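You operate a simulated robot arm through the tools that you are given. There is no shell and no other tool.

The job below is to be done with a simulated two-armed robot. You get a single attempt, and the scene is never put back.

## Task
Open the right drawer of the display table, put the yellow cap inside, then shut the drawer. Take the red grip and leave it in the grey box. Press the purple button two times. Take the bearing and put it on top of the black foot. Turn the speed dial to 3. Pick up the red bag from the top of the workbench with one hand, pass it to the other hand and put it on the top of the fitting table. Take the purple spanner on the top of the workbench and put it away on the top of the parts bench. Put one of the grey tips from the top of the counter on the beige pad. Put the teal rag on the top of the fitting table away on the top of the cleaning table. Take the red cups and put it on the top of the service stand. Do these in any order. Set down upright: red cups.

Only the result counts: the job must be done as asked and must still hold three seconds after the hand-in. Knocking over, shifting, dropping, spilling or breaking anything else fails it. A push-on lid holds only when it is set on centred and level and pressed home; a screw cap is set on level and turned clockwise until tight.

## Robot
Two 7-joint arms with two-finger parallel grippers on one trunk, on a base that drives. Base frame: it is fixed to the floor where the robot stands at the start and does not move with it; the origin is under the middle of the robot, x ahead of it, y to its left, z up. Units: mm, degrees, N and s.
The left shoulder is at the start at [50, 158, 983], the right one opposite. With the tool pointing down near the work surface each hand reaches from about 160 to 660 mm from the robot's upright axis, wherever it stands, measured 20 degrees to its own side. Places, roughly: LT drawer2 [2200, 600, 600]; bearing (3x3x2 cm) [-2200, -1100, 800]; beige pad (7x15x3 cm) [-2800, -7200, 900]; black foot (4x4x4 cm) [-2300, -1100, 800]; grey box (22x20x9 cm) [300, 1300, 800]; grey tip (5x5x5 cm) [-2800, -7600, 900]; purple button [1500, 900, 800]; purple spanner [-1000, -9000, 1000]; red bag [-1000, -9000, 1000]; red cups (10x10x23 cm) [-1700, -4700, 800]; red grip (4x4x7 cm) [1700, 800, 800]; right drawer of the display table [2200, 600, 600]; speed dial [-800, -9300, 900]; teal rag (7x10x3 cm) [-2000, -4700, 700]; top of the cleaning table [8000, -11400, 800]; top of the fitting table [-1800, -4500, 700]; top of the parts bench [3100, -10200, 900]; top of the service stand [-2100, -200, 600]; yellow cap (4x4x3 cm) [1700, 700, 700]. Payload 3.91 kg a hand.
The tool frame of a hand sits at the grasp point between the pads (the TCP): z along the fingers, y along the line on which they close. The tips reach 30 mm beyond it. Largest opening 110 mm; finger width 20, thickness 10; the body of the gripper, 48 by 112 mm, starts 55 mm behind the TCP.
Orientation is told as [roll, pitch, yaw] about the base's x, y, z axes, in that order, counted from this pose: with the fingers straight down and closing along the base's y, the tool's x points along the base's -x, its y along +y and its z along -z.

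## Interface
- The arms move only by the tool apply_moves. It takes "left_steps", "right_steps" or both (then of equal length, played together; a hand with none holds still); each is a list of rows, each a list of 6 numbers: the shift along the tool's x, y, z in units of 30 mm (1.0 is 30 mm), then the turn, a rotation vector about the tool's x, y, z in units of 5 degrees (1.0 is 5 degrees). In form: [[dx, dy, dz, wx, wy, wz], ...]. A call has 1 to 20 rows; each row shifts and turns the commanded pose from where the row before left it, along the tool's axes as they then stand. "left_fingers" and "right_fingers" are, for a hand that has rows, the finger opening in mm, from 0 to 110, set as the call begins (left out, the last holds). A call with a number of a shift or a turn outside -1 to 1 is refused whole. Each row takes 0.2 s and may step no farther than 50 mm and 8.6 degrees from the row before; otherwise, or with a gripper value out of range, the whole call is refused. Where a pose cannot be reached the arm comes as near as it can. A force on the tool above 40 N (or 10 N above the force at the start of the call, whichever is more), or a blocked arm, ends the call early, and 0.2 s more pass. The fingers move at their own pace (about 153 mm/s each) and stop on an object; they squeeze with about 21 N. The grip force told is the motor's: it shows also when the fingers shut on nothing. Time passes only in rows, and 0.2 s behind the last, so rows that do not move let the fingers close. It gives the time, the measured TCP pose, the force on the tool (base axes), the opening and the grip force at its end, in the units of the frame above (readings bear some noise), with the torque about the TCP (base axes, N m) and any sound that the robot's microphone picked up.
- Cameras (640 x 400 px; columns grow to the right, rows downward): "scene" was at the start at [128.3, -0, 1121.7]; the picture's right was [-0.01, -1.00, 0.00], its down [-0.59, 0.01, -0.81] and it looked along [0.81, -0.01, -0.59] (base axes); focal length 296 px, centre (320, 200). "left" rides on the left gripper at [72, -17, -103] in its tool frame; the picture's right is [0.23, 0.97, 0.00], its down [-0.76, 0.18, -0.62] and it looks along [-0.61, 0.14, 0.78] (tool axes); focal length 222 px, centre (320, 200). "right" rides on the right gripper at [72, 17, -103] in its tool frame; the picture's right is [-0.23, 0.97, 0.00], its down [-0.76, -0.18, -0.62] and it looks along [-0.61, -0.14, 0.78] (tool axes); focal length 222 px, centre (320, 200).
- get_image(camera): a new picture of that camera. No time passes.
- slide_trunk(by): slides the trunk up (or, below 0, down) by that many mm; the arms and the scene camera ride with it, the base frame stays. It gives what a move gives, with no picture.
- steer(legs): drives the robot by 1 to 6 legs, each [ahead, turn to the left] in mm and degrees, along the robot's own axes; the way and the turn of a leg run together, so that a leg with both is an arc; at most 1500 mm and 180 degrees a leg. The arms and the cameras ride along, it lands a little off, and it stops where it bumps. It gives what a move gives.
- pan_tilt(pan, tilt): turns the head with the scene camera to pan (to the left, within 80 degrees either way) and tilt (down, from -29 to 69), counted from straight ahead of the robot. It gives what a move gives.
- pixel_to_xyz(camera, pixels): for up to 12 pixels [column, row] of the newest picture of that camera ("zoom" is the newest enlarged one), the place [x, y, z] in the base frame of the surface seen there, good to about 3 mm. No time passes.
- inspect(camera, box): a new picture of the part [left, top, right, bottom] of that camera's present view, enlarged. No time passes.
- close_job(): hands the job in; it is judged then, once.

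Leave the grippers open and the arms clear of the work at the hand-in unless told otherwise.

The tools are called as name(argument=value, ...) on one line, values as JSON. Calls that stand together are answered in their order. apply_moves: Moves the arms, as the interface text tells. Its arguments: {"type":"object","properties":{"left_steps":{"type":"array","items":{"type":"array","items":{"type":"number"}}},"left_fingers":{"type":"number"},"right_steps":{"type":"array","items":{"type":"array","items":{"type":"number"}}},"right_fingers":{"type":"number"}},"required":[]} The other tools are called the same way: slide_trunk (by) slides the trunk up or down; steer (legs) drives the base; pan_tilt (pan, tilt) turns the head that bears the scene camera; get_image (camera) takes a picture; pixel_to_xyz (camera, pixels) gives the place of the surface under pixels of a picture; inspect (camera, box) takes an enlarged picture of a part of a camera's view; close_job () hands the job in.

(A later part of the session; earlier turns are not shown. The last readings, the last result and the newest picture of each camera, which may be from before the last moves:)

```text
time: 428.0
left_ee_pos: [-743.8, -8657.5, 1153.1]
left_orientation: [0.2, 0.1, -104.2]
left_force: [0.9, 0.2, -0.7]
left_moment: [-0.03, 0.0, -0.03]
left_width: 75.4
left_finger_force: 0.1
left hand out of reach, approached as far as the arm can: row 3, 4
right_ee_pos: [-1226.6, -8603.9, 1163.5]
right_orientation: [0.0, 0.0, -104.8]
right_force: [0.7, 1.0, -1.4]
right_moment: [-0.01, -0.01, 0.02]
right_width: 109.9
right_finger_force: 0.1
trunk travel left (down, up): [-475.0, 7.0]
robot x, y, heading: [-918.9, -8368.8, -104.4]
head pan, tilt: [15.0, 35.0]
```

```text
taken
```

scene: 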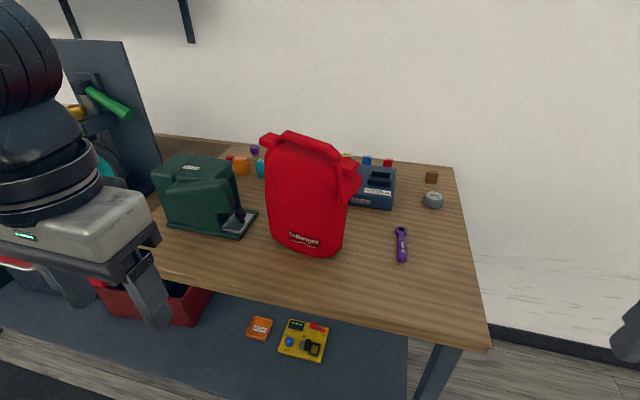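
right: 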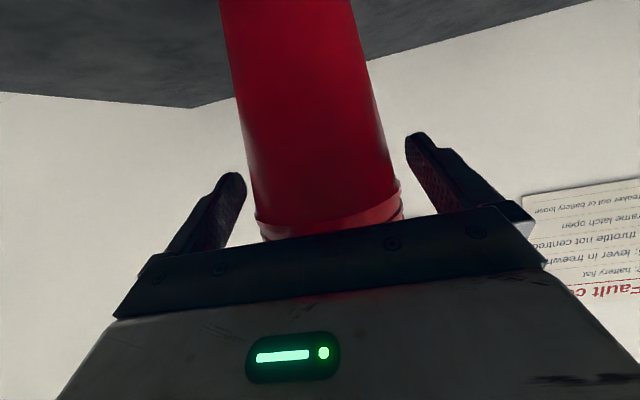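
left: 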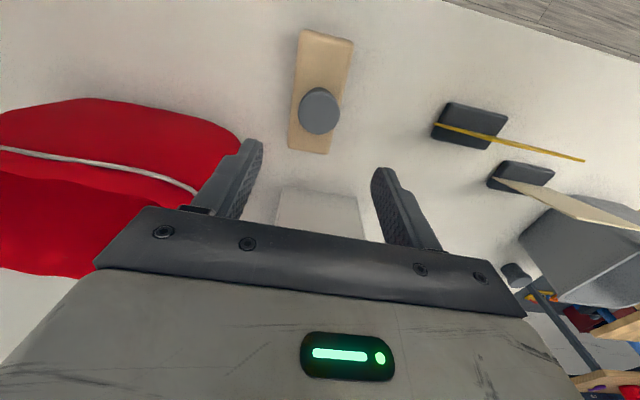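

Behind the bag there seem to be small coloured items; the dial must be hidden there. I zoom on the bag to understand its shape.

inspect(camera="scene", box=[220, 110, 460, 270])

pixel_to_xyz(camera="scene", pixels=[[300, 142], [320, 152], [280, 136], [275, 230], [338, 252], [305, 254], [272, 170], [350, 195], [345, 215], [335, 170], [256, 150], [243, 165]])

```text
2.50 times, centred on (340, 190) of scene
```

zoom: 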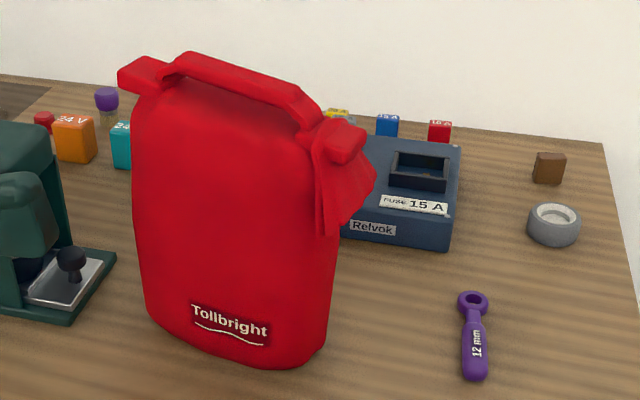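

```text
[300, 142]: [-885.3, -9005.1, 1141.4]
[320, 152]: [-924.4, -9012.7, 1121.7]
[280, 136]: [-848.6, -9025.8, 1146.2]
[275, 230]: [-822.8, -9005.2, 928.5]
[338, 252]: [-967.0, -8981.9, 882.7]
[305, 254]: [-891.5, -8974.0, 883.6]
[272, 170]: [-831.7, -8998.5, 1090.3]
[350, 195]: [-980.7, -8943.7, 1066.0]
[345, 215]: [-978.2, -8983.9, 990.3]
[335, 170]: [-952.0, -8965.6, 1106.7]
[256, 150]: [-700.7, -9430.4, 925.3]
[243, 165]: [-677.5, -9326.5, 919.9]
```

get_image(camera="left")

get_image(camera="right")

```text
taken
```

left: 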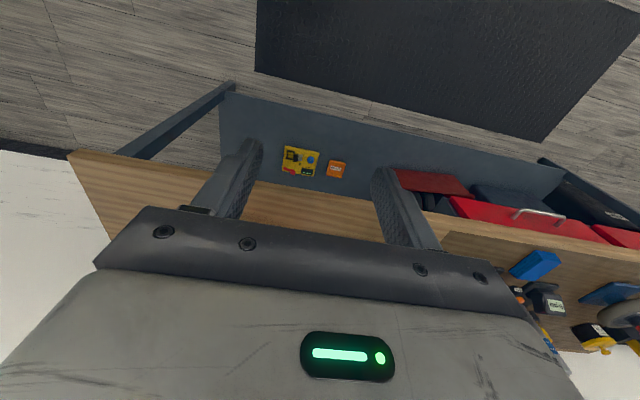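

```text
taken
```

right: 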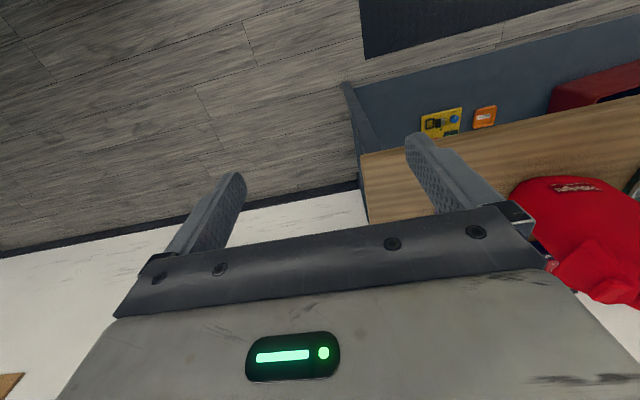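

I'll take the bag with the left hand by its top handle (bar at about (-885,-9008), z 1125–1145), closing front-to-back. First I drive 90 mm closer and turn the left hand by 90° while raising it.

steer(legs=[[90, -0.5]])

apply_moves(left_steps=[[-0.3, 0, -0.2, 0, 0, 1], [-0.3, 0, -0.2, 0, 0, 1], [-0.2, 0, -0.2, 0, 0, 1], [0, 0, -0.2, 0, 0, 1], [0, 0, -0.2, 0, 0, 1], [0, 0, -0.2, 0, 0, 1], [0, 0, -0.2, 0, 0, 1], [0, 0, -0.2, 0, 0, 1], [0, 0, -0.2, 0, 0, 1], [0, 0, -0.2, 0, 0, 1], [0, 0, 0, 0, 0, 1], [0, 0, 0, 0, 0, 1], [0, 0, 0, 0, 0, 1], [0, 0, 0, 0, 0, 1], [0, 0, 0, 0, 0, 1], [0, 0, 0, 0, 0, 1], [0, 0, 0, 0, 0, 1], [0, 0, 0, 0, 0, 1]], left_fingers=60)

get_image(camera="scene")

```text
time: 429.1
left_ee_pos: [-769.8, -8746.9, 1153.2]
left_orientation: [0.2, 0.1, -104.5]
left_force: [-0.2, -0.2, -0.5]
left_moment: [0.04, -0.02, -0.01]
left_width: 75.0
left_finger_force: 0.1
right_ee_pos: [-1252.6, -8688.8, 1163.0]
right_orientation: [0.1, 0.1, -105.3]
right_force: [-1.2, 0.9, -0.2]
right_moment: [0.0, 0.02, 0.02]
right_width: 110.0
right_finger_force: 0.0
trunk travel left (down, up): [-475.0, 7.0]
robot x, y, heading: [-944.4, -8455.8, -104.9]
head pan, tilt: [15.0, 35.0]
```

```text
time: 432.9
left_ee_pos: [-777.5, -8767.9, 1213.6]
left_orientation: [-0.1, 0.2, 165.3]
left_force: [0.7, -0.9, 0.2]
left_moment: [0.0, -0.02, -0.01]
left_width: 59.9
left_finger_force: 0.0
right_ee_pos: [-1253.0, -8687.1, 1163.3]
right_orientation: [0.1, 0.2, -105.4]
right_force: [0.4, 0.5, 0.4]
right_moment: [0.02, -0.04, 0.01]
right_width: 110.0
right_finger_force: 0.1
trunk travel left (down, up): [-475.0, 7.0]
robot x, y, heading: [-945.9, -8457.5, -104.8]
head pan, tilt: [15.0, 35.0]
```

```text
taken
```

scene: 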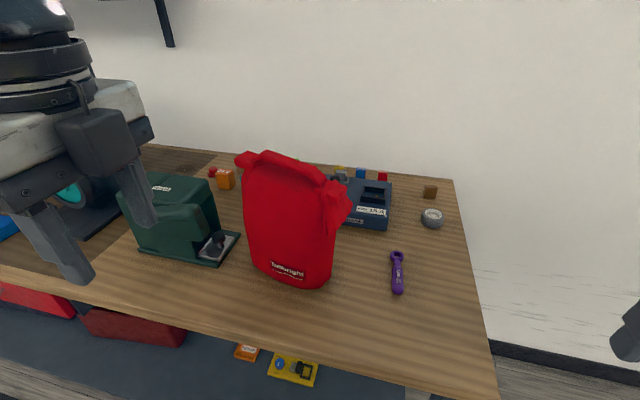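

inspect(camera="scene", box=[220, 130, 380, 300])

pixel_to_xyz(camera="zoom", pixels=[[190, 70], [230, 85], [270, 100], [310, 125], [150, 75], [340, 165], [200, 95], [260, 125], [230, 105], [180, 60], [290, 112], [330, 130]])

```text
2.35 times, centred on (300, 215) of scene
```

zoom: 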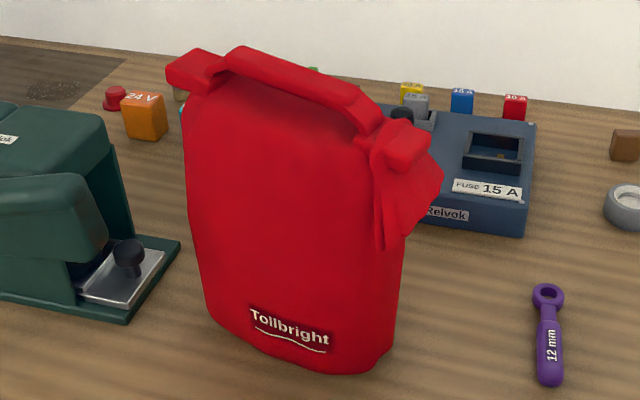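

```text
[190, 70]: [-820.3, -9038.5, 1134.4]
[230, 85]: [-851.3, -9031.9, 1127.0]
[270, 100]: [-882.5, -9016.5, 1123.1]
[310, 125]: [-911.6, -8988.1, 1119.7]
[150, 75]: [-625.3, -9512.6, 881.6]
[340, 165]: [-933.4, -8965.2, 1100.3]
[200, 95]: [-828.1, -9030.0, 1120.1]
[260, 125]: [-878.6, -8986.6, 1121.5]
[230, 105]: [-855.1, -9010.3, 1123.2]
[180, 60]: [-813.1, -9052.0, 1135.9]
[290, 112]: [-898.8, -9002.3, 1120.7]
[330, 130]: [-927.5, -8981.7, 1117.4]
```

pixel_to_xyz(camera="zoom", pixels=[[240, 56], [260, 64], [280, 72], [300, 82], [320, 90], [340, 100], [355, 108], [365, 125], [250, 75], [300, 97], [280, 58], [330, 85]])

```text
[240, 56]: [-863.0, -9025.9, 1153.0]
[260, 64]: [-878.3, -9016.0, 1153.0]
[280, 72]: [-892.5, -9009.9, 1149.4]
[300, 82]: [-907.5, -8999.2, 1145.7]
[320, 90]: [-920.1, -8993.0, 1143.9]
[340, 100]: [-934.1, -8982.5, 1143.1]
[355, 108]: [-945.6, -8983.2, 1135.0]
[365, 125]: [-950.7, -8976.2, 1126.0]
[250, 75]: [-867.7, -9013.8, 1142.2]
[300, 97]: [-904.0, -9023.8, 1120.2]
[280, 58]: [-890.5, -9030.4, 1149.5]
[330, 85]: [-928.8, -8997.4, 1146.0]
```

The handle bar's centre is about (-901,-9015) and it runs at 155°. I move the left hand over it and turn it 10° to match.

apply_moves(left_steps=[[-0.189, 0.901, 0, 0, 0, 0], [-0.189, 0.901, 0, 0, 0, 0], [-0.189, 0.901, 0, 0, 0, 0], [-0.189, 0.901, 0, 0, 0, 0], [-0.189, 0.901, 0, 0, 0, 0], [-0.189, 0.901, 0, 0, 0, 0], [-0.189, 0.901, 0, 0, 0, 0], [-0.189, 0.901, 0, 0, 0, 0], [-0.189, 0.901, 0, 0, 0, 0], [-0.189, 0.901, 0, 0, 0, 0], [0, 0, 0, 0, 0, 1], [0, 0, 0, 0, 0, 1], [0, 0, 0, 0, 0, 0]])

get_image(camera="left")

get_image(camera="scene")

```text
time: 435.7
left_ee_pos: [-900.8, -9014.5, 1212.1]
left_orientation: [-0.1, 0.2, 155.2]
left_force: [-0.9, -0.7, 0.0]
left_moment: [0.0, 0.0, 0.02]
left_width: 59.8
left_finger_force: 0.2
right_ee_pos: [-1251.8, -8686.8, 1163.8]
right_orientation: [0.2, 0.2, -105.3]
right_force: [0.7, 0.0, -0.2]
right_moment: [-0.02, -0.03, -0.03]
right_width: 110.0
right_finger_force: 0.1
trunk travel left (down, up): [-475.0, 7.0]
robot x, y, heading: [-940.6, -8453.0, -104.7]
head pan, tilt: [15.0, 35.0]
```

```text
taken
```

left: 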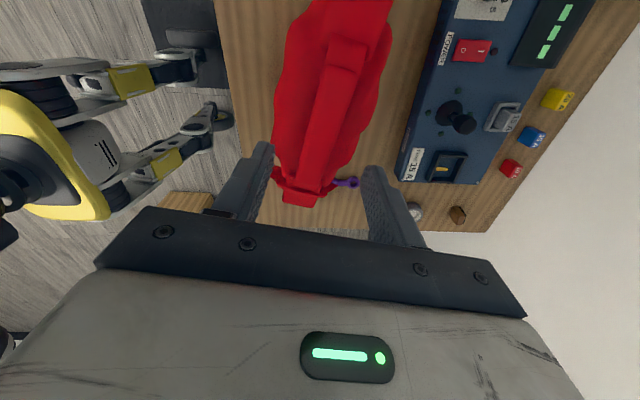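

```text
taken
```

scene: 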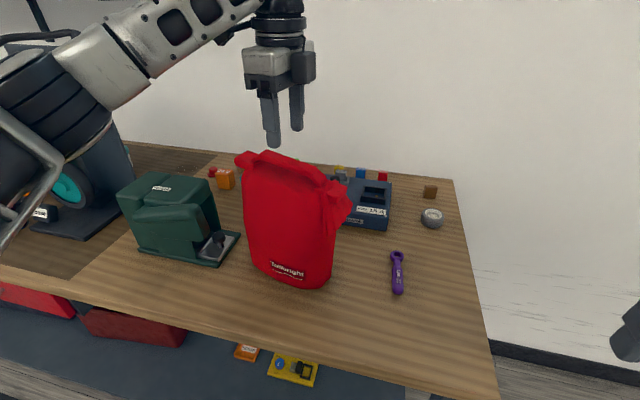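

From above I now also see a blue console behind the bag with a knob. I check the bar position in the left camera.

inspect(camera="left", box=[250, 0, 420, 220])

pixel_to_xyz(camera="left", pixels=[[350, 45], [343, 70], [336, 95], [328, 120], [320, 145], [312, 165], [300, 192], [310, 130], [346, 130], [290, 80], [380, 80]])

```text
1.82 times, centred on (335, 110) of left
```

zoom: 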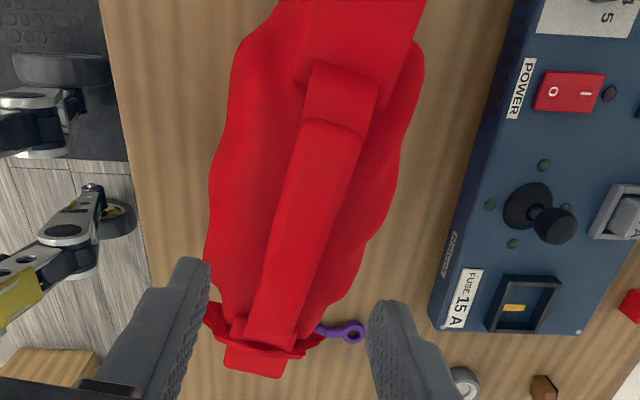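

```text
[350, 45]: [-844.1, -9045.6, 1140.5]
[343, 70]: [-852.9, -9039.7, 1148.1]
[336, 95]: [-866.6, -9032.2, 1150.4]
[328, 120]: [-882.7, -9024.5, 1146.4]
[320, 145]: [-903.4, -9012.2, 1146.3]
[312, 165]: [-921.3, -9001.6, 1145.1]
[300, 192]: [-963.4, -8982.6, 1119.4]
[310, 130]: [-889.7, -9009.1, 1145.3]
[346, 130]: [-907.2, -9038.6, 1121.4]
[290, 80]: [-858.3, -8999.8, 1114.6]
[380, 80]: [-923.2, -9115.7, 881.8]
```

The strap handle's centre is at (-893,-9018), top ~1148, 26 mm wide. I shift 8 mm along it, descend to 1149, and close.

apply_moves(left_steps=[[0.25, 0, 0.5, 0, 0, 0], [0, 0, 0.6, 0, 0, 0], [0, 0, 0.6, 0, 0, 0], [0, 0, 0.4, 0, 0, 0], [0, 0, 0, 0, 0, 0]])

get_image(camera="left")

```text
time: 436.9
left_ee_pos: [-893.6, -9017.5, 1151.1]
left_orientation: [0.0, 0.2, 155.4]
left_force: [0.7, -0.4, 4.3]
left_moment: [-0.19, 0.01, -0.01]
left_width: 60.1
left_finger_force: 0.0
right_ee_pos: [-1251.9, -8688.0, 1162.9]
right_orientation: [0.1, 0.0, -105.3]
right_force: [-0.1, 0.0, 0.4]
right_moment: [0.0, 0.01, 0.0]
right_width: 110.0
right_finger_force: 0.2
trunk travel left (down, up): [-475.0, 7.0]
robot x, y, heading: [-944.6, -8451.8, -104.8]
head pan, tilt: [15.0, 35.0]
```

```text
taken
```

left: 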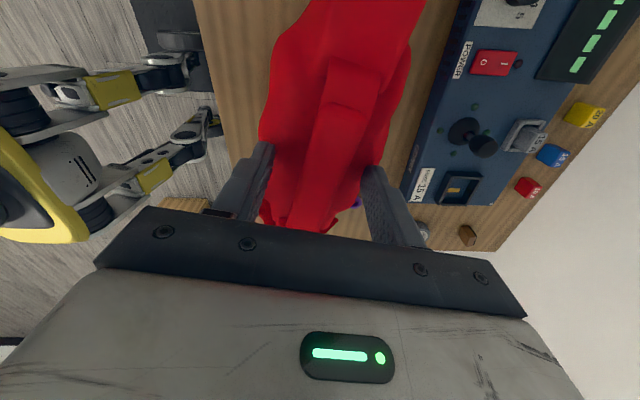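

Slight touch (4 N) of a fingertip on the soft bag. I close the fingers on the handle.

apply_moves(left_steps=[[0, 0, -0.05, 0, 0, 0], [0, 0, 0, 0, 0, 0], [0, 0, 0, 0, 0, 0], [0, 0, 0, 0, 0, 0]], left_fingers=5)

get_image(camera="left")

```text
time: 437.9
left_ee_pos: [-893.5, -9019.4, 1151.0]
left_orientation: [-0.2, 0.2, 155.4]
left_force: [0.1, -0.3, 0.2]
left_moment: [0.01, 0.01, 0.0]
left_width: 22.1
left_finger_force: 21.3
right_ee_pos: [-1252.4, -8687.3, 1163.1]
right_orientation: [0.1, 0.2, -105.3]
right_force: [-0.5, 0.0, 0.5]
right_moment: [0.03, 0.01, 0.01]
right_width: 110.1
right_finger_force: 0.1
trunk travel left (down, up): [-475.0, 7.0]
robot x, y, heading: [-946.8, -8453.3, -105.1]
head pan, tilt: [15.0, 35.0]
```

```text
taken
```

left: 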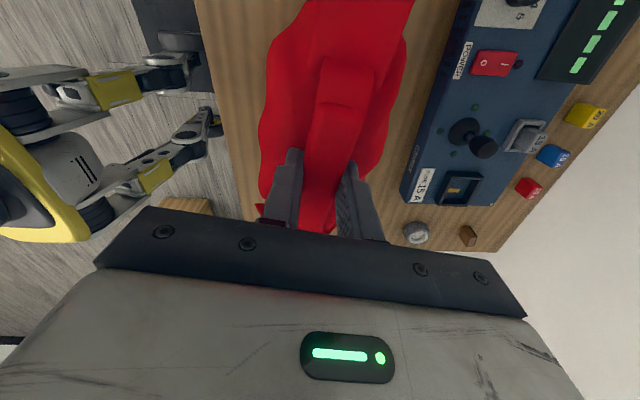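

The handle is held (22 mm). I lift the bag 75 mm.

apply_moves(left_steps=[[0, 0, -0.3, 0, 0, 0], [0, 0, -0.5, 0, 0, 0], [0, 0, -0.6, 0, 0, 0], [0, 0, -0.6, 0, 0, 0], [0, 0, -0.5, 0, 0, 0], [0, 0, 0, 0, 0, 0]])

get_image(camera="scene")

get_image(camera="left")

```text
time: 439.3
left_ee_pos: [-892.2, -9018.6, 1228.5]
left_orientation: [-0.2, 0.1, 155.4]
left_force: [0.5, 0.7, -3.8]
left_moment: [-0.05, -0.02, 0.0]
left_width: 21.9
left_finger_force: 20.6
right_ee_pos: [-1252.6, -8688.0, 1162.3]
right_orientation: [0.1, 0.1, -105.3]
right_force: [-1.4, -0.4, 0.6]
right_moment: [0.01, -0.02, -0.01]
right_width: 110.0
right_finger_force: 0.0
trunk travel left (down, up): [-475.0, 7.0]
robot x, y, heading: [-941.6, -8451.1, -105.1]
head pan, tilt: [15.0, 35.0]
```

```text
taken
```

scene: 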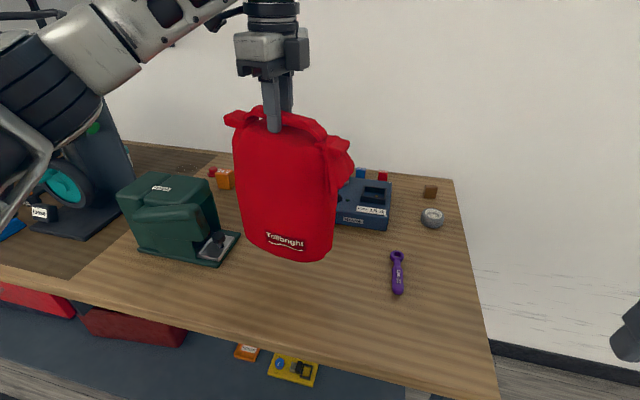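

```text
taken
```

left: 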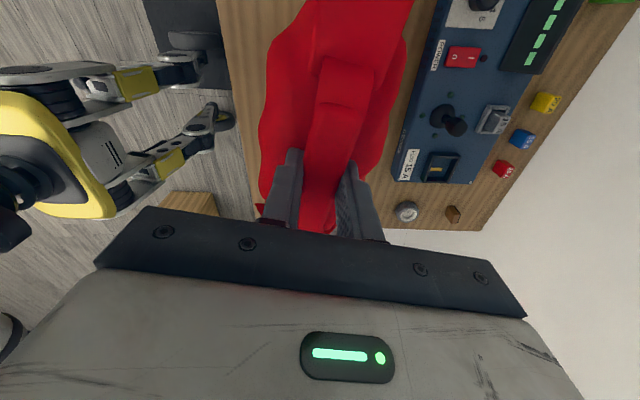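

The bag is up. I reverse 380 mm to have free space for the handover.

steer(legs=[[-380, 0]])

slide_trunk(by=-100)

apply_moves(left_steps=[[0, 0, 0, 0, 0, -1], [0, 0, 0, 0, 0, -1], [0, 0, 0, 0, 0, -1], [0, 0, 0, 0, 0, -1], [0, 0, 0, 0, 0, -1], [0, 0, 0, 0, 0, -1], [0, 0, 0, 0, 0, -1], [0, 0, 0, 0, 0, -1], [0, 0, 0, 0, 0, -1], [0, 0, 0, 0, 0, -1], [0, 0, 0, 0, 0, -1], [0, 0, 0, 0, 0, -1], [0, 0, 0, 0, 0, -1], [0, 0, 0, 0, 0, -1], [0, 0, 0, 0, 0, -1], [0, 0, 0, 0, 0, -1], [0, 0, 0, 0, 0, -1], [0, 0, 0, 0, 0, -1], [0, 0, 0, 0, 0, -1], [0, 0, 0, 0, 0, -1]])

pan_tilt(pan=0, tilt=25)

get_image(camera="scene")

```text
time: 441.7
left_ee_pos: [-793.7, -8652.4, 1227.3]
left_orientation: [-0.1, 0.1, 155.6]
left_force: [0.6, 0.6, -4.0]
left_moment: [0.02, 0.0, 0.01]
left_width: 21.7
left_finger_force: 20.7
right_ee_pos: [-1155.3, -8323.2, 1162.4]
right_orientation: [0.2, -0.1, -105.0]
right_force: [-0.2, 0.8, -0.7]
right_moment: [-0.01, 0.01, 0.01]
right_width: 110.1
right_finger_force: 0.1
trunk travel left (down, up): [-475.0, 7.0]
robot x, y, heading: [-845.0, -8086.2, -104.7]
head pan, tilt: [15.0, 35.0]
```

```text
time: 443.0
left_ee_pos: [-794.8, -8652.1, 1127.0]
left_orientation: [-0.1, 0.2, 155.6]
left_force: [0.7, 0.1, -3.4]
left_moment: [-0.06, -0.02, -0.02]
left_width: 21.9
left_finger_force: 20.7
right_ee_pos: [-1154.6, -8324.1, 1063.5]
right_orientation: [0.1, 0.1, -104.9]
right_force: [-0.7, 0.0, -0.1]
right_moment: [-0.01, 0.01, -0.03]
right_width: 110.2
right_finger_force: 0.0
trunk travel left (down, up): [-375.0, 107.0]
robot x, y, heading: [-848.2, -8084.0, -104.7]
head pan, tilt: [15.0, 35.0]
```

```text
time: 447.2
left_ee_pos: [-794.0, -8652.9, 1127.7]
left_orientation: [0.2, 0.1, -104.3]
left_force: [-0.3, 0.4, -3.4]
left_moment: [0.03, -0.02, -0.02]
left_width: 21.8
left_finger_force: 21.4
right_ee_pos: [-1155.0, -8325.1, 1063.5]
right_orientation: [0.1, 0.1, -105.0]
right_force: [-0.5, 0.4, 0.2]
right_moment: [0.03, -0.01, 0.06]
right_width: 109.9
right_finger_force: 0.1
trunk travel left (down, up): [-375.0, 107.0]
robot x, y, heading: [-848.4, -8087.7, -104.5]
head pan, tilt: [15.0, 35.0]
```

```text
time: 448.0
left_ee_pos: [-793.3, -8652.9, 1127.7]
left_orientation: [0.2, 0.1, -104.4]
left_force: [-0.3, 0.0, -3.5]
left_moment: [0.0, -0.01, 0.03]
left_width: 21.9
left_finger_force: 20.8
right_ee_pos: [-1155.4, -8323.9, 1063.3]
right_orientation: [0.2, 0.0, -105.0]
right_force: [0.4, -0.3, 0.6]
right_moment: [-0.03, 0.02, 0.02]
right_width: 110.0
right_finger_force: 0.1
trunk travel left (down, up): [-375.0, 107.0]
robot x, y, heading: [-848.2, -8088.3, -104.6]
head pan, tilt: [0.0, 25.0]
```

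```text
taken
```

scene: 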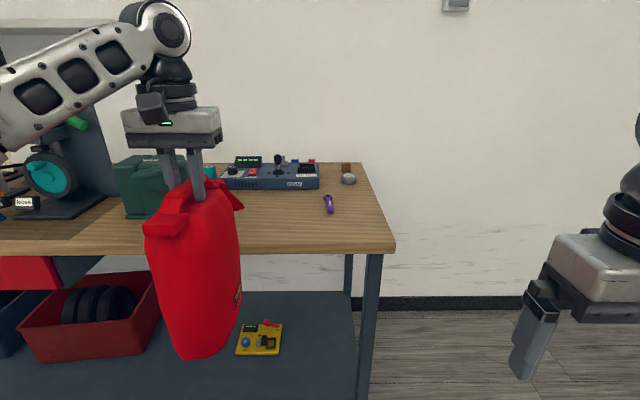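

The bag hangs with its plain edge toward the robot. I shift it to the robot's centre line, and bring the right hand forward and down.

apply_moves(left_steps=[[0, -0.65, 0, 0, 0, 0], [0, -0.65, 0, 0, 0, 0], [0, -0.65, 0, 0, 0, 0], [0, -0.65, 0, 0, 0, 0], [0, -0.65, 0, 0, 0, 0], [0, -0.65, 0, 0, 0, 0], [0, -0.65, 0, 0, 0, 0], [0, -0.65, 0, 0, 0, 0], [0, -0.65, 0, 0, 0, 0], [0, -0.65, 0, 0, 0, 0]], right_steps=[[-0.833, 0, 0.65, 0, 0, 0], [-0.833, 0, 0.65, 0, 0, 0], [-0.833, 0, 0.65, 0, 0, 0], [-0.833, 0, 0.65, 0, 0, 0], [0, 0, 0, 0, 0, 0], [0, 0, 0, 0, 0, 0], [0, 0, 0, 0, 0, 0], [0, 0, 0, 0, 0, 0], [0, 0, 0, 0, 0, 0], [0, 0, 0, 0, 0, 0]], right_fingers=110)

apply_moves(right_steps=[[0, 0, 0, 0, -1, 0], [0, 0, 0, 0, -1, 0], [0, 0, 0, 0, -1, 0], [0, 0, 0, 0, -1, 0], [0, 0, 0, 0, -1, 0], [0, 0, 0, 0, -1, 0], [0, 0, 0, 0, -1, 0], [0, 0, 0, 0, -1, 0], [0, 0, 0, 0, -1, 0], [0, 0, 0, 0, -1, 0], [0, 0, 0, 0, -1, 0], [0, 0, 0, 0, -1, 0], [0, 0, 0, 0, -1, 0], [0, 0, 0, 0, -1, 0], [0, 0, 0, 0, -1, 0], [0, 0, 0, 0, -1, 0], [0, 0, 0, 0, -1, 0]])

get_image(camera="scene")

```text
time: 450.2
left_ee_pos: [-984.1, -8604.8, 1124.4]
left_orientation: [0.2, 0.1, -104.3]
left_force: [0.4, -0.4, -3.3]
left_moment: [-0.01, 0.0, -0.01]
left_width: 22.0
left_finger_force: 21.2
right_ee_pos: [-1183.1, -8419.3, 983.8]
right_orientation: [0.0, 0.0, -105.0]
right_force: [0.0, 0.6, 0.1]
right_moment: [0.01, -0.03, 0.01]
right_width: 109.9
right_finger_force: 0.1
trunk travel left (down, up): [-375.0, 107.0]
robot x, y, heading: [-849.5, -8086.6, -104.7]
head pan, tilt: [0.0, 25.0]
```

```text
time: 453.8
left_ee_pos: [-983.2, -8604.1, 1125.3]
left_orientation: [0.2, 0.1, -104.4]
left_force: [0.0, 0.4, -3.7]
left_moment: [0.04, 0.03, -0.01]
left_width: 22.0
left_finger_force: 20.8
right_ee_pos: [-1188.1, -8442.9, 987.7]
right_orientation: [0.5, -61.1, -104.6]
right_force: [-0.5, 0.5, -0.3]
right_moment: [-0.02, -0.01, 0.0]
right_width: 109.9
right_finger_force: 0.2
right hand out of reach, approached as far as the arm can: row 10, 11, 12, 13, 14, 15, 16, 17
trunk travel left (down, up): [-375.0, 107.0]
robot x, y, heading: [-847.0, -8089.0, -104.8]
head pan, tilt: [0.0, 25.0]
```

```text
taken
```

scene: 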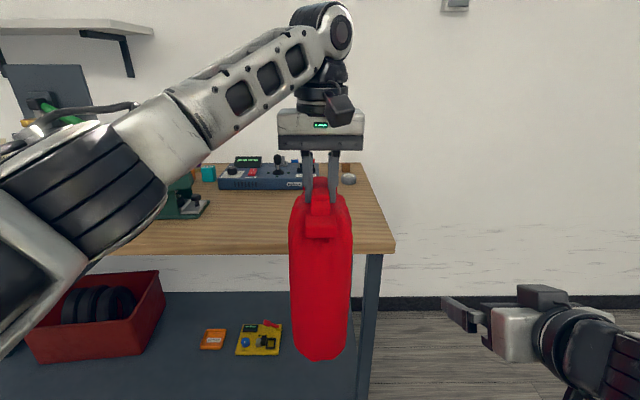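

The right hand stopped at 61° of tilt there. A 55° tilt will do: I'll grip the bag's near upper edge with it. I raise the right hand and swing it to the centre line, behind the bag.

apply_moves(right_steps=[[0, 0, 0, 0, 1, 0], [0, 0, 0, 0, 0.2, 0], [-0.56, 0, -0.7275, 0, 0, 0], [-0.56, 0, -0.7275, 0, 0, 0], [-0.56, 0, -0.7275, 0, 0, 0], [-0.56, 0, -0.7275, 0, 0, 0], [0, 0, 0, 0, 0, 0]])

apply_moves(right_steps=[[0, 0.95, 0, 0, 0, 0], [0, 0.95, 0, 0, 0, 0], [0, 0.95, 0, 0, 0, 0], [0, 0.95, 0, 0, 0, 0], [0, 0.95, 0, 0, 0, 0], [0, 0.95, 0, 0, 0, 0], [0, 0.95, 0, 0, 0, 0], [0, 0, 0, 0, 0, 0]])

get_image(camera="scene")

get_image(camera="right")

```text
time: 455.4
left_ee_pos: [-983.4, -8603.3, 1125.9]
left_orientation: [0.1, 0.1, -104.4]
left_force: [-0.3, 0.0, -3.7]
left_moment: [-0.01, 0.0, 0.0]
left_width: 21.8
left_finger_force: 21.1
right_ee_pos: [-1187.3, -8426.2, 1095.4]
right_orientation: [0.3, -55.1, -104.4]
right_force: [-0.2, -0.8, -0.2]
right_moment: [0.03, 0.0, 0.0]
right_width: 109.7
right_finger_force: 0.0
right hand out of reach, approached as far as the arm can: row 3, 4, 5
trunk travel left (down, up): [-375.0, 107.0]
robot x, y, heading: [-845.9, -8085.2, -104.6]
head pan, tilt: [0.0, 25.0]
```

```text
time: 457.2
left_ee_pos: [-983.3, -8603.8, 1125.9]
left_orientation: [0.2, 0.1, -104.4]
left_force: [1.0, -0.3, -3.2]
left_moment: [0.01, -0.05, -0.03]
left_width: 21.8
left_finger_force: 21.1
right_ee_pos: [-994.6, -8477.9, 1095.8]
right_orientation: [0.4, -55.1, -104.4]
right_force: [0.4, -0.3, 0.0]
right_moment: [0.01, -0.01, -0.02]
right_width: 110.0
right_finger_force: 0.0
right hand out of reach, approached as far as the arm can: row 1
trunk travel left (down, up): [-375.0, 107.0]
robot x, y, heading: [-848.3, -8088.4, -104.5]
head pan, tilt: [0.0, 25.0]
```

```text
taken
```

scene: 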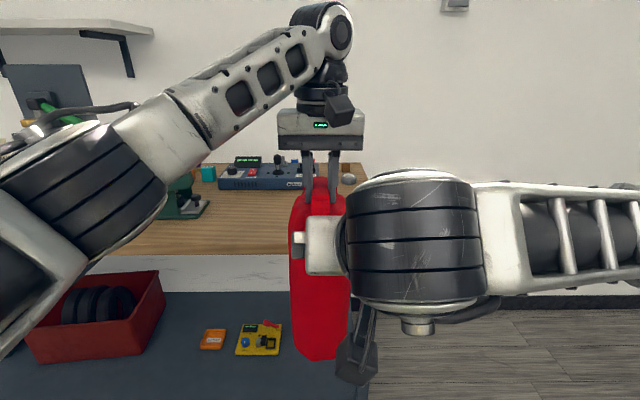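

```text
taken
```

right: 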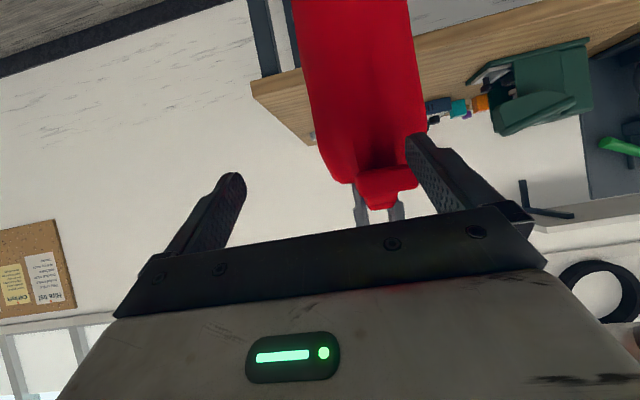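

I shift the right hand 42 mm further left to line up with the bag.

apply_moves(right_steps=[[0, 0.7, 0, 0, 0, 0], [0, 0.7, 0, 0, 0, 0], [0, 0, 0, 0, 0, 0]])

get_image(camera="right")

pixel_to_xyz(camera="right", pixels=[[320, 60], [290, 60], [350, 60], [275, 100], [330, 100], [360, 100], [320, 140], [300, 130], [345, 130], [320, 170], [250, 60], [380, 60]])

```text
time: 458.0
left_ee_pos: [-984.4, -8604.7, 1125.5]
left_orientation: [0.2, 0.2, -104.4]
left_force: [0.0, 0.8, -3.6]
left_moment: [0.03, -0.01, 0.03]
left_width: 21.9
left_finger_force: 21.3
right_ee_pos: [-954.5, -8486.3, 1096.1]
right_orientation: [0.3, -55.2, -104.4]
right_force: [-0.4, -0.1, -0.2]
right_moment: [-0.02, 0.02, 0.03]
right_width: 110.2
right_finger_force: 0.1
trunk travel left (down, up): [-375.0, 107.0]
robot x, y, heading: [-845.5, -8084.8, -104.6]
head pan, tilt: [0.0, 25.0]
```

```text
taken
```

right: 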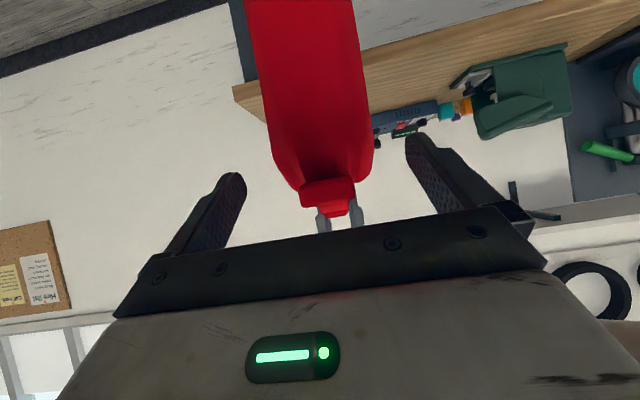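

```text
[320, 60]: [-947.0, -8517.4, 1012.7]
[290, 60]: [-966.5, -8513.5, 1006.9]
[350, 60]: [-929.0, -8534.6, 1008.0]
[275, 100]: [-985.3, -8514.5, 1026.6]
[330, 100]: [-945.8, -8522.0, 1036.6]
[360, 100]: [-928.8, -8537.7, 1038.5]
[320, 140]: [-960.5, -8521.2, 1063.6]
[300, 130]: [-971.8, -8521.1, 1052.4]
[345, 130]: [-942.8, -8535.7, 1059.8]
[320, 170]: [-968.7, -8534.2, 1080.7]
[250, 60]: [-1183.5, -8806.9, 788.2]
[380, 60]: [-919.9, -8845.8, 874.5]
```

The bag's near edge is 28–42 mm ahead and centred about 6 mm left of the hand. I advance forward and down so the fingers straddle it.

apply_moves(right_steps=[[0.1825, 0.2, 0.698, 0, 0, 0], [0.1825, 0, 0.698, 0, 0, 0], [0.1825, 0, 0.698, 0, 0, 0], [0.1825, 0, 0.698, 0, 0, 0], [0, 0, 0, 0, 0, 0]])

get_image(camera="right")

get_image(camera="scene")

```text
time: 459.2
left_ee_pos: [-983.2, -8604.0, 1125.3]
left_orientation: [0.2, 0.0, -104.4]
left_force: [0.5, 0.7, -3.3]
left_moment: [0.01, 0.0, 0.01]
left_width: 22.1
left_finger_force: 21.2
right_ee_pos: [-961.0, -8543.9, 1030.7]
right_orientation: [0.5, -55.3, -104.4]
right_force: [0.5, 0.1, -0.2]
right_moment: [0.01, 0.0, -0.03]
right_width: 109.8
right_finger_force: 0.0
trunk travel left (down, up): [-375.0, 107.0]
robot x, y, heading: [-850.3, -8085.2, -104.4]
head pan, tilt: [0.0, 25.0]
```

```text
taken
```

right: 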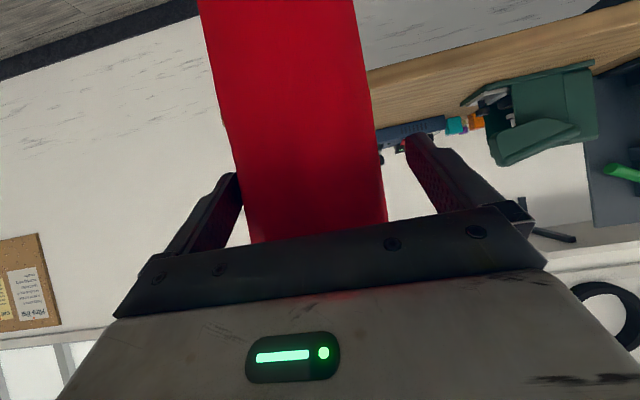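

```text
taken
```

scene: 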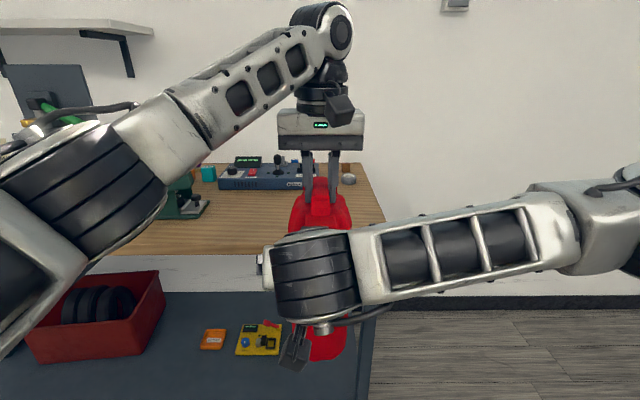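

The bag is a little nearer the right-hand side finger. I shift 7 mm to centre it and close.

apply_moves(right_steps=[[0, -0.25, 0, 0, 0, 0], [0, 0, 0, 0, 0, 0]])

apply_moves(right_steps=[[0, 0, 0, 0, 0, 0], [0, 0, 0, 0, 0, 0], [0, 0, 0, 0, 0, 0], [0, 0, 0, 0, 0, 0]], right_fingers=40)

get_image(camera="right")

```text
time: 459.8
left_ee_pos: [-984.0, -8604.8, 1124.5]
left_orientation: [0.2, 0.1, -104.4]
left_force: [0.0, 0.4, -3.6]
left_moment: [0.01, 0.02, 0.01]
left_width: 21.9
left_finger_force: 20.8
right_ee_pos: [-967.2, -8542.5, 1030.2]
right_orientation: [0.4, -55.2, -104.3]
right_force: [-0.3, 0.3, 0.4]
right_moment: [-0.02, 0.01, 0.01]
right_width: 110.0
right_finger_force: 0.2
trunk travel left (down, up): [-375.0, 107.0]
robot x, y, heading: [-851.5, -8084.8, -104.9]
head pan, tilt: [0.0, 25.0]
```

```text
time: 460.8
left_ee_pos: [-983.5, -8604.0, 1126.8]
left_orientation: [0.2, 0.1, -104.4]
left_force: [-2.0, -0.3, -2.6]
left_moment: [0.01, 0.04, 0.01]
left_width: 21.7
left_finger_force: 21.0
right_ee_pos: [-967.7, -8542.4, 1031.0]
right_orientation: [0.5, -55.1, -104.4]
right_force: [1.0, 0.1, -1.1]
right_moment: [0.07, 0.03, 0.06]
right_width: 94.1
right_finger_force: 21.0
trunk travel left (down, up): [-375.0, 107.0]
robot x, y, heading: [-851.6, -8083.1, -104.3]
head pan, tilt: [0.0, 25.0]
```

```text
taken
```

right: 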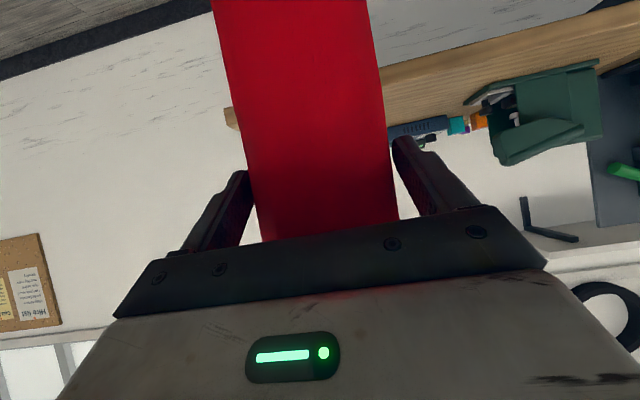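

The right hand holds the bag edge (94 mm). To reduce the droop I regrip 16 mm deeper.

apply_moves(right_steps=[[0, 0, 0, 0, 0, 0], [0, 0, 0, 0, 0, 0], [-0.306, 0, 0.437, 0, 0, 0], [0, 0, 0, 0, 0, 0]], right_fingers=110)

apply_moves(right_steps=[[0, 0, 0, 0, 0, 0], [0, 0, 0, 0, 0, 0], [0, 0, 0, 0, 0, 0], [0, 0, 0, 0, 0, 0]], right_fingers=40)

```text
time: 461.8
left_ee_pos: [-984.1, -8604.5, 1124.9]
left_orientation: [0.3, 0.1, -104.4]
left_force: [-0.3, -0.5, -2.7]
left_moment: [0.0, 0.0, 0.0]
left_width: 21.6
left_finger_force: 21.0
right_ee_pos: [-971.0, -8556.3, 1032.2]
right_orientation: [0.6, -55.3, -104.4]
right_force: [0.0, -0.3, -0.6]
right_moment: [0.0, 0.0, 0.01]
right_width: 109.9
right_finger_force: 0.0
trunk travel left (down, up): [-375.0, 107.0]
robot x, y, heading: [-846.4, -8087.1, -104.6]
head pan, tilt: [0.0, 25.0]
```

```text
time: 462.8
left_ee_pos: [-982.7, -8603.8, 1124.6]
left_orientation: [0.2, 0.1, -104.4]
left_force: [1.4, 0.2, -4.9]
left_moment: [0.05, -0.04, 0.02]
left_width: 22.0
left_finger_force: 21.3
right_ee_pos: [-971.1, -8556.5, 1030.6]
right_orientation: [0.4, -55.2, -104.4]
right_force: [-1.3, -2.1, 1.0]
right_moment: [-0.05, -0.1, -0.03]
right_width: 95.0
right_finger_force: 20.9
trunk travel left (down, up): [-375.0, 107.0]
robot x, y, heading: [-846.4, -8087.6, -104.6]
head pan, tilt: [0.0, 25.0]
```

Now I open the left hand and raise it clear of the handle.

apply_moves(left_steps=[[0, 0, 0, 0, 0, 0], [0, 0, 0, 0, 0, 0], [0, 0, -0.4, 0, 0, 0], [0, 0, -0.6, 0, 0, 0], [0, 0, -0.6, 0, 0, 0]], left_fingers=70)

get_image(camera="scene")

get_image(camera="right")

```text
time: 464.0
left_ee_pos: [-982.1, -8603.8, 1175.2]
left_orientation: [0.2, 0.1, -104.3]
left_force: [-0.6, 0.1, 0.7]
left_moment: [-0.02, -0.01, 0.02]
left_width: 69.8
left_finger_force: 0.1
right_ee_pos: [-971.8, -8556.0, 1030.3]
right_orientation: [0.4, -55.2, -104.4]
right_force: [-0.2, 0.1, 0.1]
right_moment: [0.16, -0.04, -0.03]
right_width: 95.2
right_finger_force: 21.6
trunk travel left (down, up): [-375.0, 107.0]
robot x, y, heading: [-848.5, -8090.6, -104.9]
head pan, tilt: [0.0, 25.0]
```

```text
taken
```

scene: 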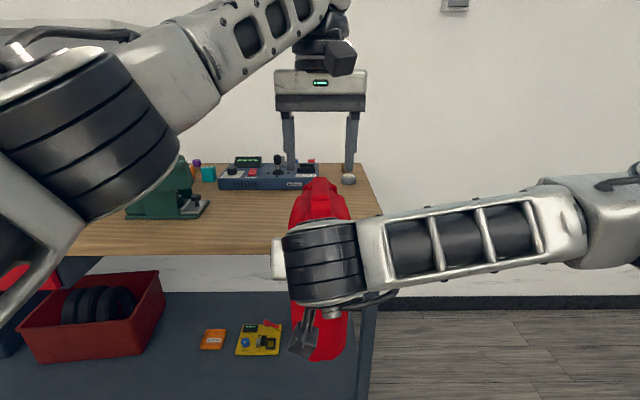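

```text
taken
```

right: 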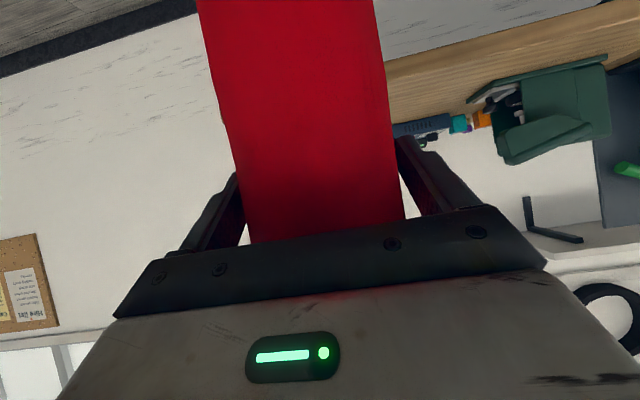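

The handover worked: the bag is steady in the right hand. I zoom in on the blue console on the bench, where the speed dial should be.

inspect(camera="scene", box=[180, 140, 380, 220])

pixel_to_xyz(camera="scene", pixels=[[232, 172], [240, 172], [225, 180], [252, 172], [280, 160], [247, 160], [300, 185], [208, 173], [350, 180], [328, 205]])

```text
3.20 times, centred on (280, 180) of scene
```

zoom: 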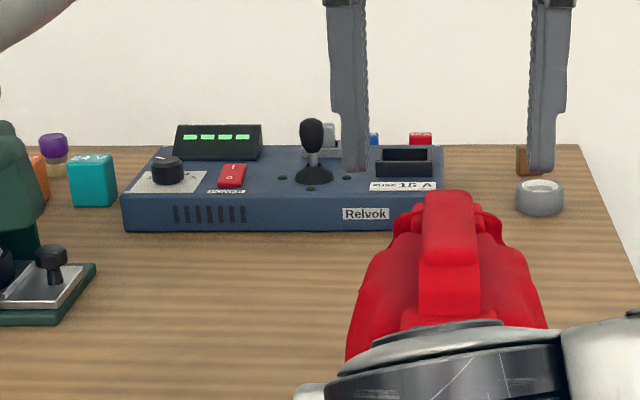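

```text
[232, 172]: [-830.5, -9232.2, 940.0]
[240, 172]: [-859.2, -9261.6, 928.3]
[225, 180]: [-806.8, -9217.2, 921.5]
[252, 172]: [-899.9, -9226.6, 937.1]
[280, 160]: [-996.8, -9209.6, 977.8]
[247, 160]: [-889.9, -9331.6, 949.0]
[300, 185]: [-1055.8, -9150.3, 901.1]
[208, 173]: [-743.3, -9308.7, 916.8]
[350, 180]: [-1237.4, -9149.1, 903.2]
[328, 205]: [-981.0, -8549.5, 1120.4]
```

The dial is the black knob at the console's left end, about (-830,-9235,940). I move the bag to the right and the left hand to the left, then raise the trunk.

apply_moves(left_steps=[[0.3, 0.9, 0, 0, 0, 0], [0.3, 0.9, 0, 0, 0, 0], [0.3, 0.9, 0, 0, 0, 0], [0.3, 0.9, 0, 0, 0, 0], [0.3, 0.9, 0, 0, 0, 0], [0.3, 0.9, 0, 0, 0, 0], [0.3, 0.9, 0, 0, 0, 0], [0.3, 0.5, 0, 0, 0, 0], [0, 0, 0, 0, 0, 0], [0, 0, 0, 0, 0, 0], [0, 0, 0, 0, 0, 0]], right_steps=[[0, -0.6, 0, 0, 0, 0], [0, -0.8, 0, 0, 0, 0], [0, -0.9, 0, 0, 0, 0], [0, -0.9, 0, 0, 0, 0], [0, -0.9, 0, 0, 0, 0], [0, -0.9, 0, 0, 0, 0], [0, -0.9, 0, 0, 0, 0], [0, -0.9, 0, 0, 0, 0], [0, -0.9, 0, 0, 0, 0], [0, -0.9, 0, 0, 0, 0], [0, -0.6, 0, 0, 0, 0]])

slide_trunk(by=100)

get_image(camera="scene")

```text
time: 466.4
left_ee_pos: [-767.4, -8585.9, 1176.6]
left_orientation: [0.4, 0.1, -104.5]
left_force: [0.4, 0.4, 0.6]
left_moment: [0.0, -0.01, 0.02]
left_width: 69.9
left_finger_force: 0.2
right_ee_pos: [-1238.0, -8491.0, 1028.1]
right_orientation: [0.3, -55.1, -104.2]
right_force: [-0.1, 1.0, -0.9]
right_moment: [0.17, 0.01, -0.03]
right_width: 94.9
right_finger_force: 21.0
trunk travel left (down, up): [-375.0, 107.0]
robot x, y, heading: [-848.9, -8090.7, -104.7]
head pan, tilt: [0.0, 25.0]
```

```text
time: 467.7
left_ee_pos: [-767.5, -8585.8, 1276.9]
left_orientation: [0.2, 0.0, -104.4]
left_force: [0.0, 0.5, -0.3]
left_moment: [-0.01, -0.03, 0.01]
left_width: 70.1
left_finger_force: 0.1
right_ee_pos: [-1237.9, -8491.1, 1128.6]
right_orientation: [0.4, -55.1, -104.4]
right_force: [0.0, 1.0, -3.2]
right_moment: [0.15, -0.06, 0.01]
right_width: 94.9
right_finger_force: 20.5
trunk travel left (down, up): [-475.0, 7.0]
robot x, y, heading: [-845.6, -8089.6, -104.6]
head pan, tilt: [0.0, 25.0]
```

```text
taken
```

scene: 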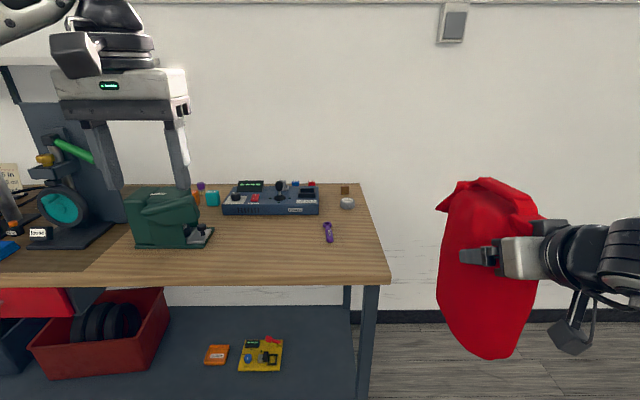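

I drive diagonally to stand in front of the dial.

steer(legs=[[0, 18.3], [460, 0], [0, -18.7]])

pan_tilt(pan=10, tilt=40)

get_image(camera="scene")

```text
time: 472.6
left_ee_pos: [-744.5, -9048.3, 1275.9]
left_orientation: [0.3, 0.1, -105.0]
left_force: [0.2, -0.2, -0.5]
left_moment: [-0.03, -0.01, 0.01]
left_width: 70.1
left_finger_force: 0.0
right_ee_pos: [-1213.8, -8949.6, 1128.5]
right_orientation: [0.5, -55.3, -105.0]
right_force: [-0.1, 0.6, -2.7]
right_moment: [0.15, -0.07, -0.03]
right_width: 94.9
right_finger_force: 20.3
trunk travel left (down, up): [-475.0, 7.0]
robot x, y, heading: [-820.4, -8548.1, -105.3]
head pan, tilt: [0.0, 25.0]
```

```text
time: 473.3
left_ee_pos: [-745.0, -9048.6, 1277.1]
left_orientation: [0.3, 0.1, -105.0]
left_force: [-0.7, 0.1, 0.4]
left_moment: [-0.01, -0.05, -0.03]
left_width: 69.9
left_finger_force: 0.1
right_ee_pos: [-1213.0, -8949.4, 1127.2]
right_orientation: [0.6, -55.1, -105.1]
right_force: [-0.1, 0.6, -3.5]
right_moment: [0.14, -0.01, -0.01]
right_width: 95.3
right_finger_force: 21.0
trunk travel left (down, up): [-475.0, 7.0]
robot x, y, heading: [-820.5, -8548.5, -105.4]
head pan, tilt: [10.0, 40.0]
```

```text
taken
```

scene: 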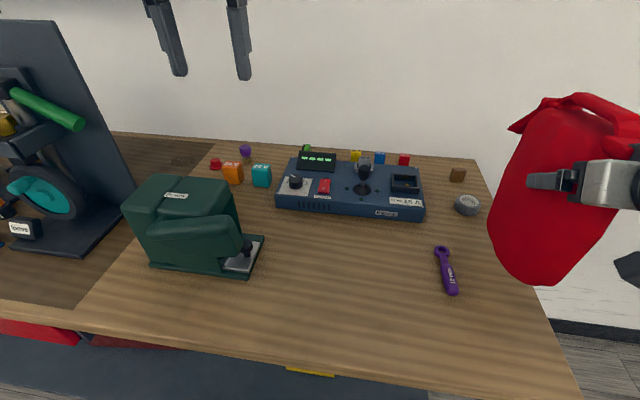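

I zoom in on the dial to read its scale.

inspect(camera="scene", box=[265, 150, 345, 215])

pixel_to_xyz(camera="zoom", pixels=[[230, 190], [190, 185], [270, 195], [235, 215], [150, 240], [340, 260], [230, 170], [400, 250]])

```text
6.15 times, centred on (305, 182) of scene
```

zoom: 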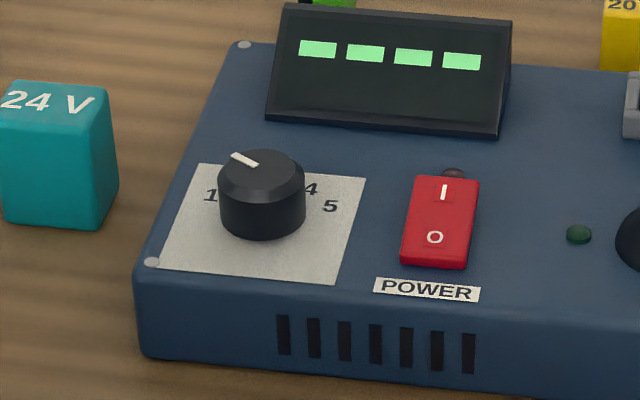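

```text
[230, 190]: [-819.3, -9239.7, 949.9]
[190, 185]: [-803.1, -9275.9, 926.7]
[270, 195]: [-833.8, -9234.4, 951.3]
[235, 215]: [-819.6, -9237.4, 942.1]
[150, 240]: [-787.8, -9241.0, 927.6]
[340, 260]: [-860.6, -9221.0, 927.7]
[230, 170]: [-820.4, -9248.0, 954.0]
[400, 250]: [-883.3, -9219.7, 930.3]
```

The knob is at about (-820,-9247); scale: 1 at left, 4–5 at right, pointer now toward the upper left. I'll look from above with the left-hand camera; first I check the green device's height.

pixel_to_xyz(camera="scene", pixels=[[180, 185], [140, 185], [225, 200], [240, 240], [200, 265], [150, 260], [260, 245], [230, 190]])

```text
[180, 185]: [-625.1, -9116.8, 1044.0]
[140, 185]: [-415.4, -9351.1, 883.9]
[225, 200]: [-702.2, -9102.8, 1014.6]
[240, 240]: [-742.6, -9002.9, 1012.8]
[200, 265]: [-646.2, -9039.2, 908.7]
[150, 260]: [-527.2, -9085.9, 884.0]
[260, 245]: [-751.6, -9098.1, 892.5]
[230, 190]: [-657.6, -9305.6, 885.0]
```

The green device tops out at 1044 just left of the dial line. I bring the left hand to z 1110 short of the dial to look at the scale.

apply_moves(left_steps=[[-0.545, -0.1, 0.928, 0, 0, 0], [-0.545, -0.1, 0.928, 0, 0, 0], [-0.545, -0.1, 0.928, 0, 0, 0], [-0.545, -0.1, 0.928, 0, 0, 0], [-0.545, -0.1, 0.928, 0, 0, 0], [-0.545, -0.1, 0.928, 0, 0, 0], [0, 0, 0, 0, 0, 0]])

get_image(camera="left")

```text
time: 474.9
left_ee_pos: [-787.1, -9139.0, 1106.5]
left_orientation: [0.2, 0.0, -105.0]
left_force: [-1.0, 0.1, -0.4]
left_moment: [-0.02, 0.01, 0.0]
left_width: 69.8
left_finger_force: 0.1
right_ee_pos: [-1213.9, -8950.2, 1128.1]
right_orientation: [0.4, -55.2, -105.0]
right_force: [-0.7, -0.6, -3.6]
right_moment: [0.18, -0.05, 0.02]
right_width: 95.1
right_finger_force: 20.5
trunk travel left (down, up): [-475.0, 7.0]
robot x, y, heading: [-822.5, -8548.6, -105.3]
head pan, tilt: [10.0, 40.0]
```

```text
taken
```

left: 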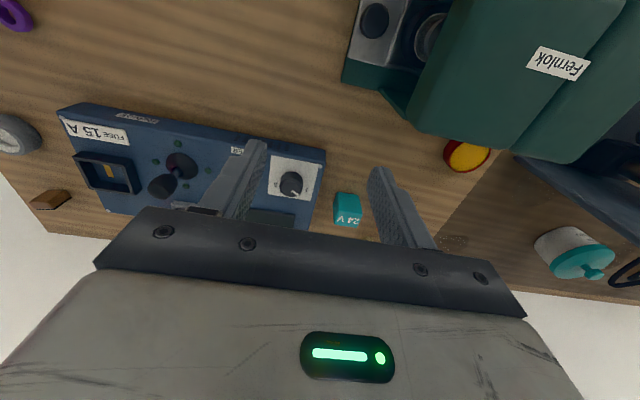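

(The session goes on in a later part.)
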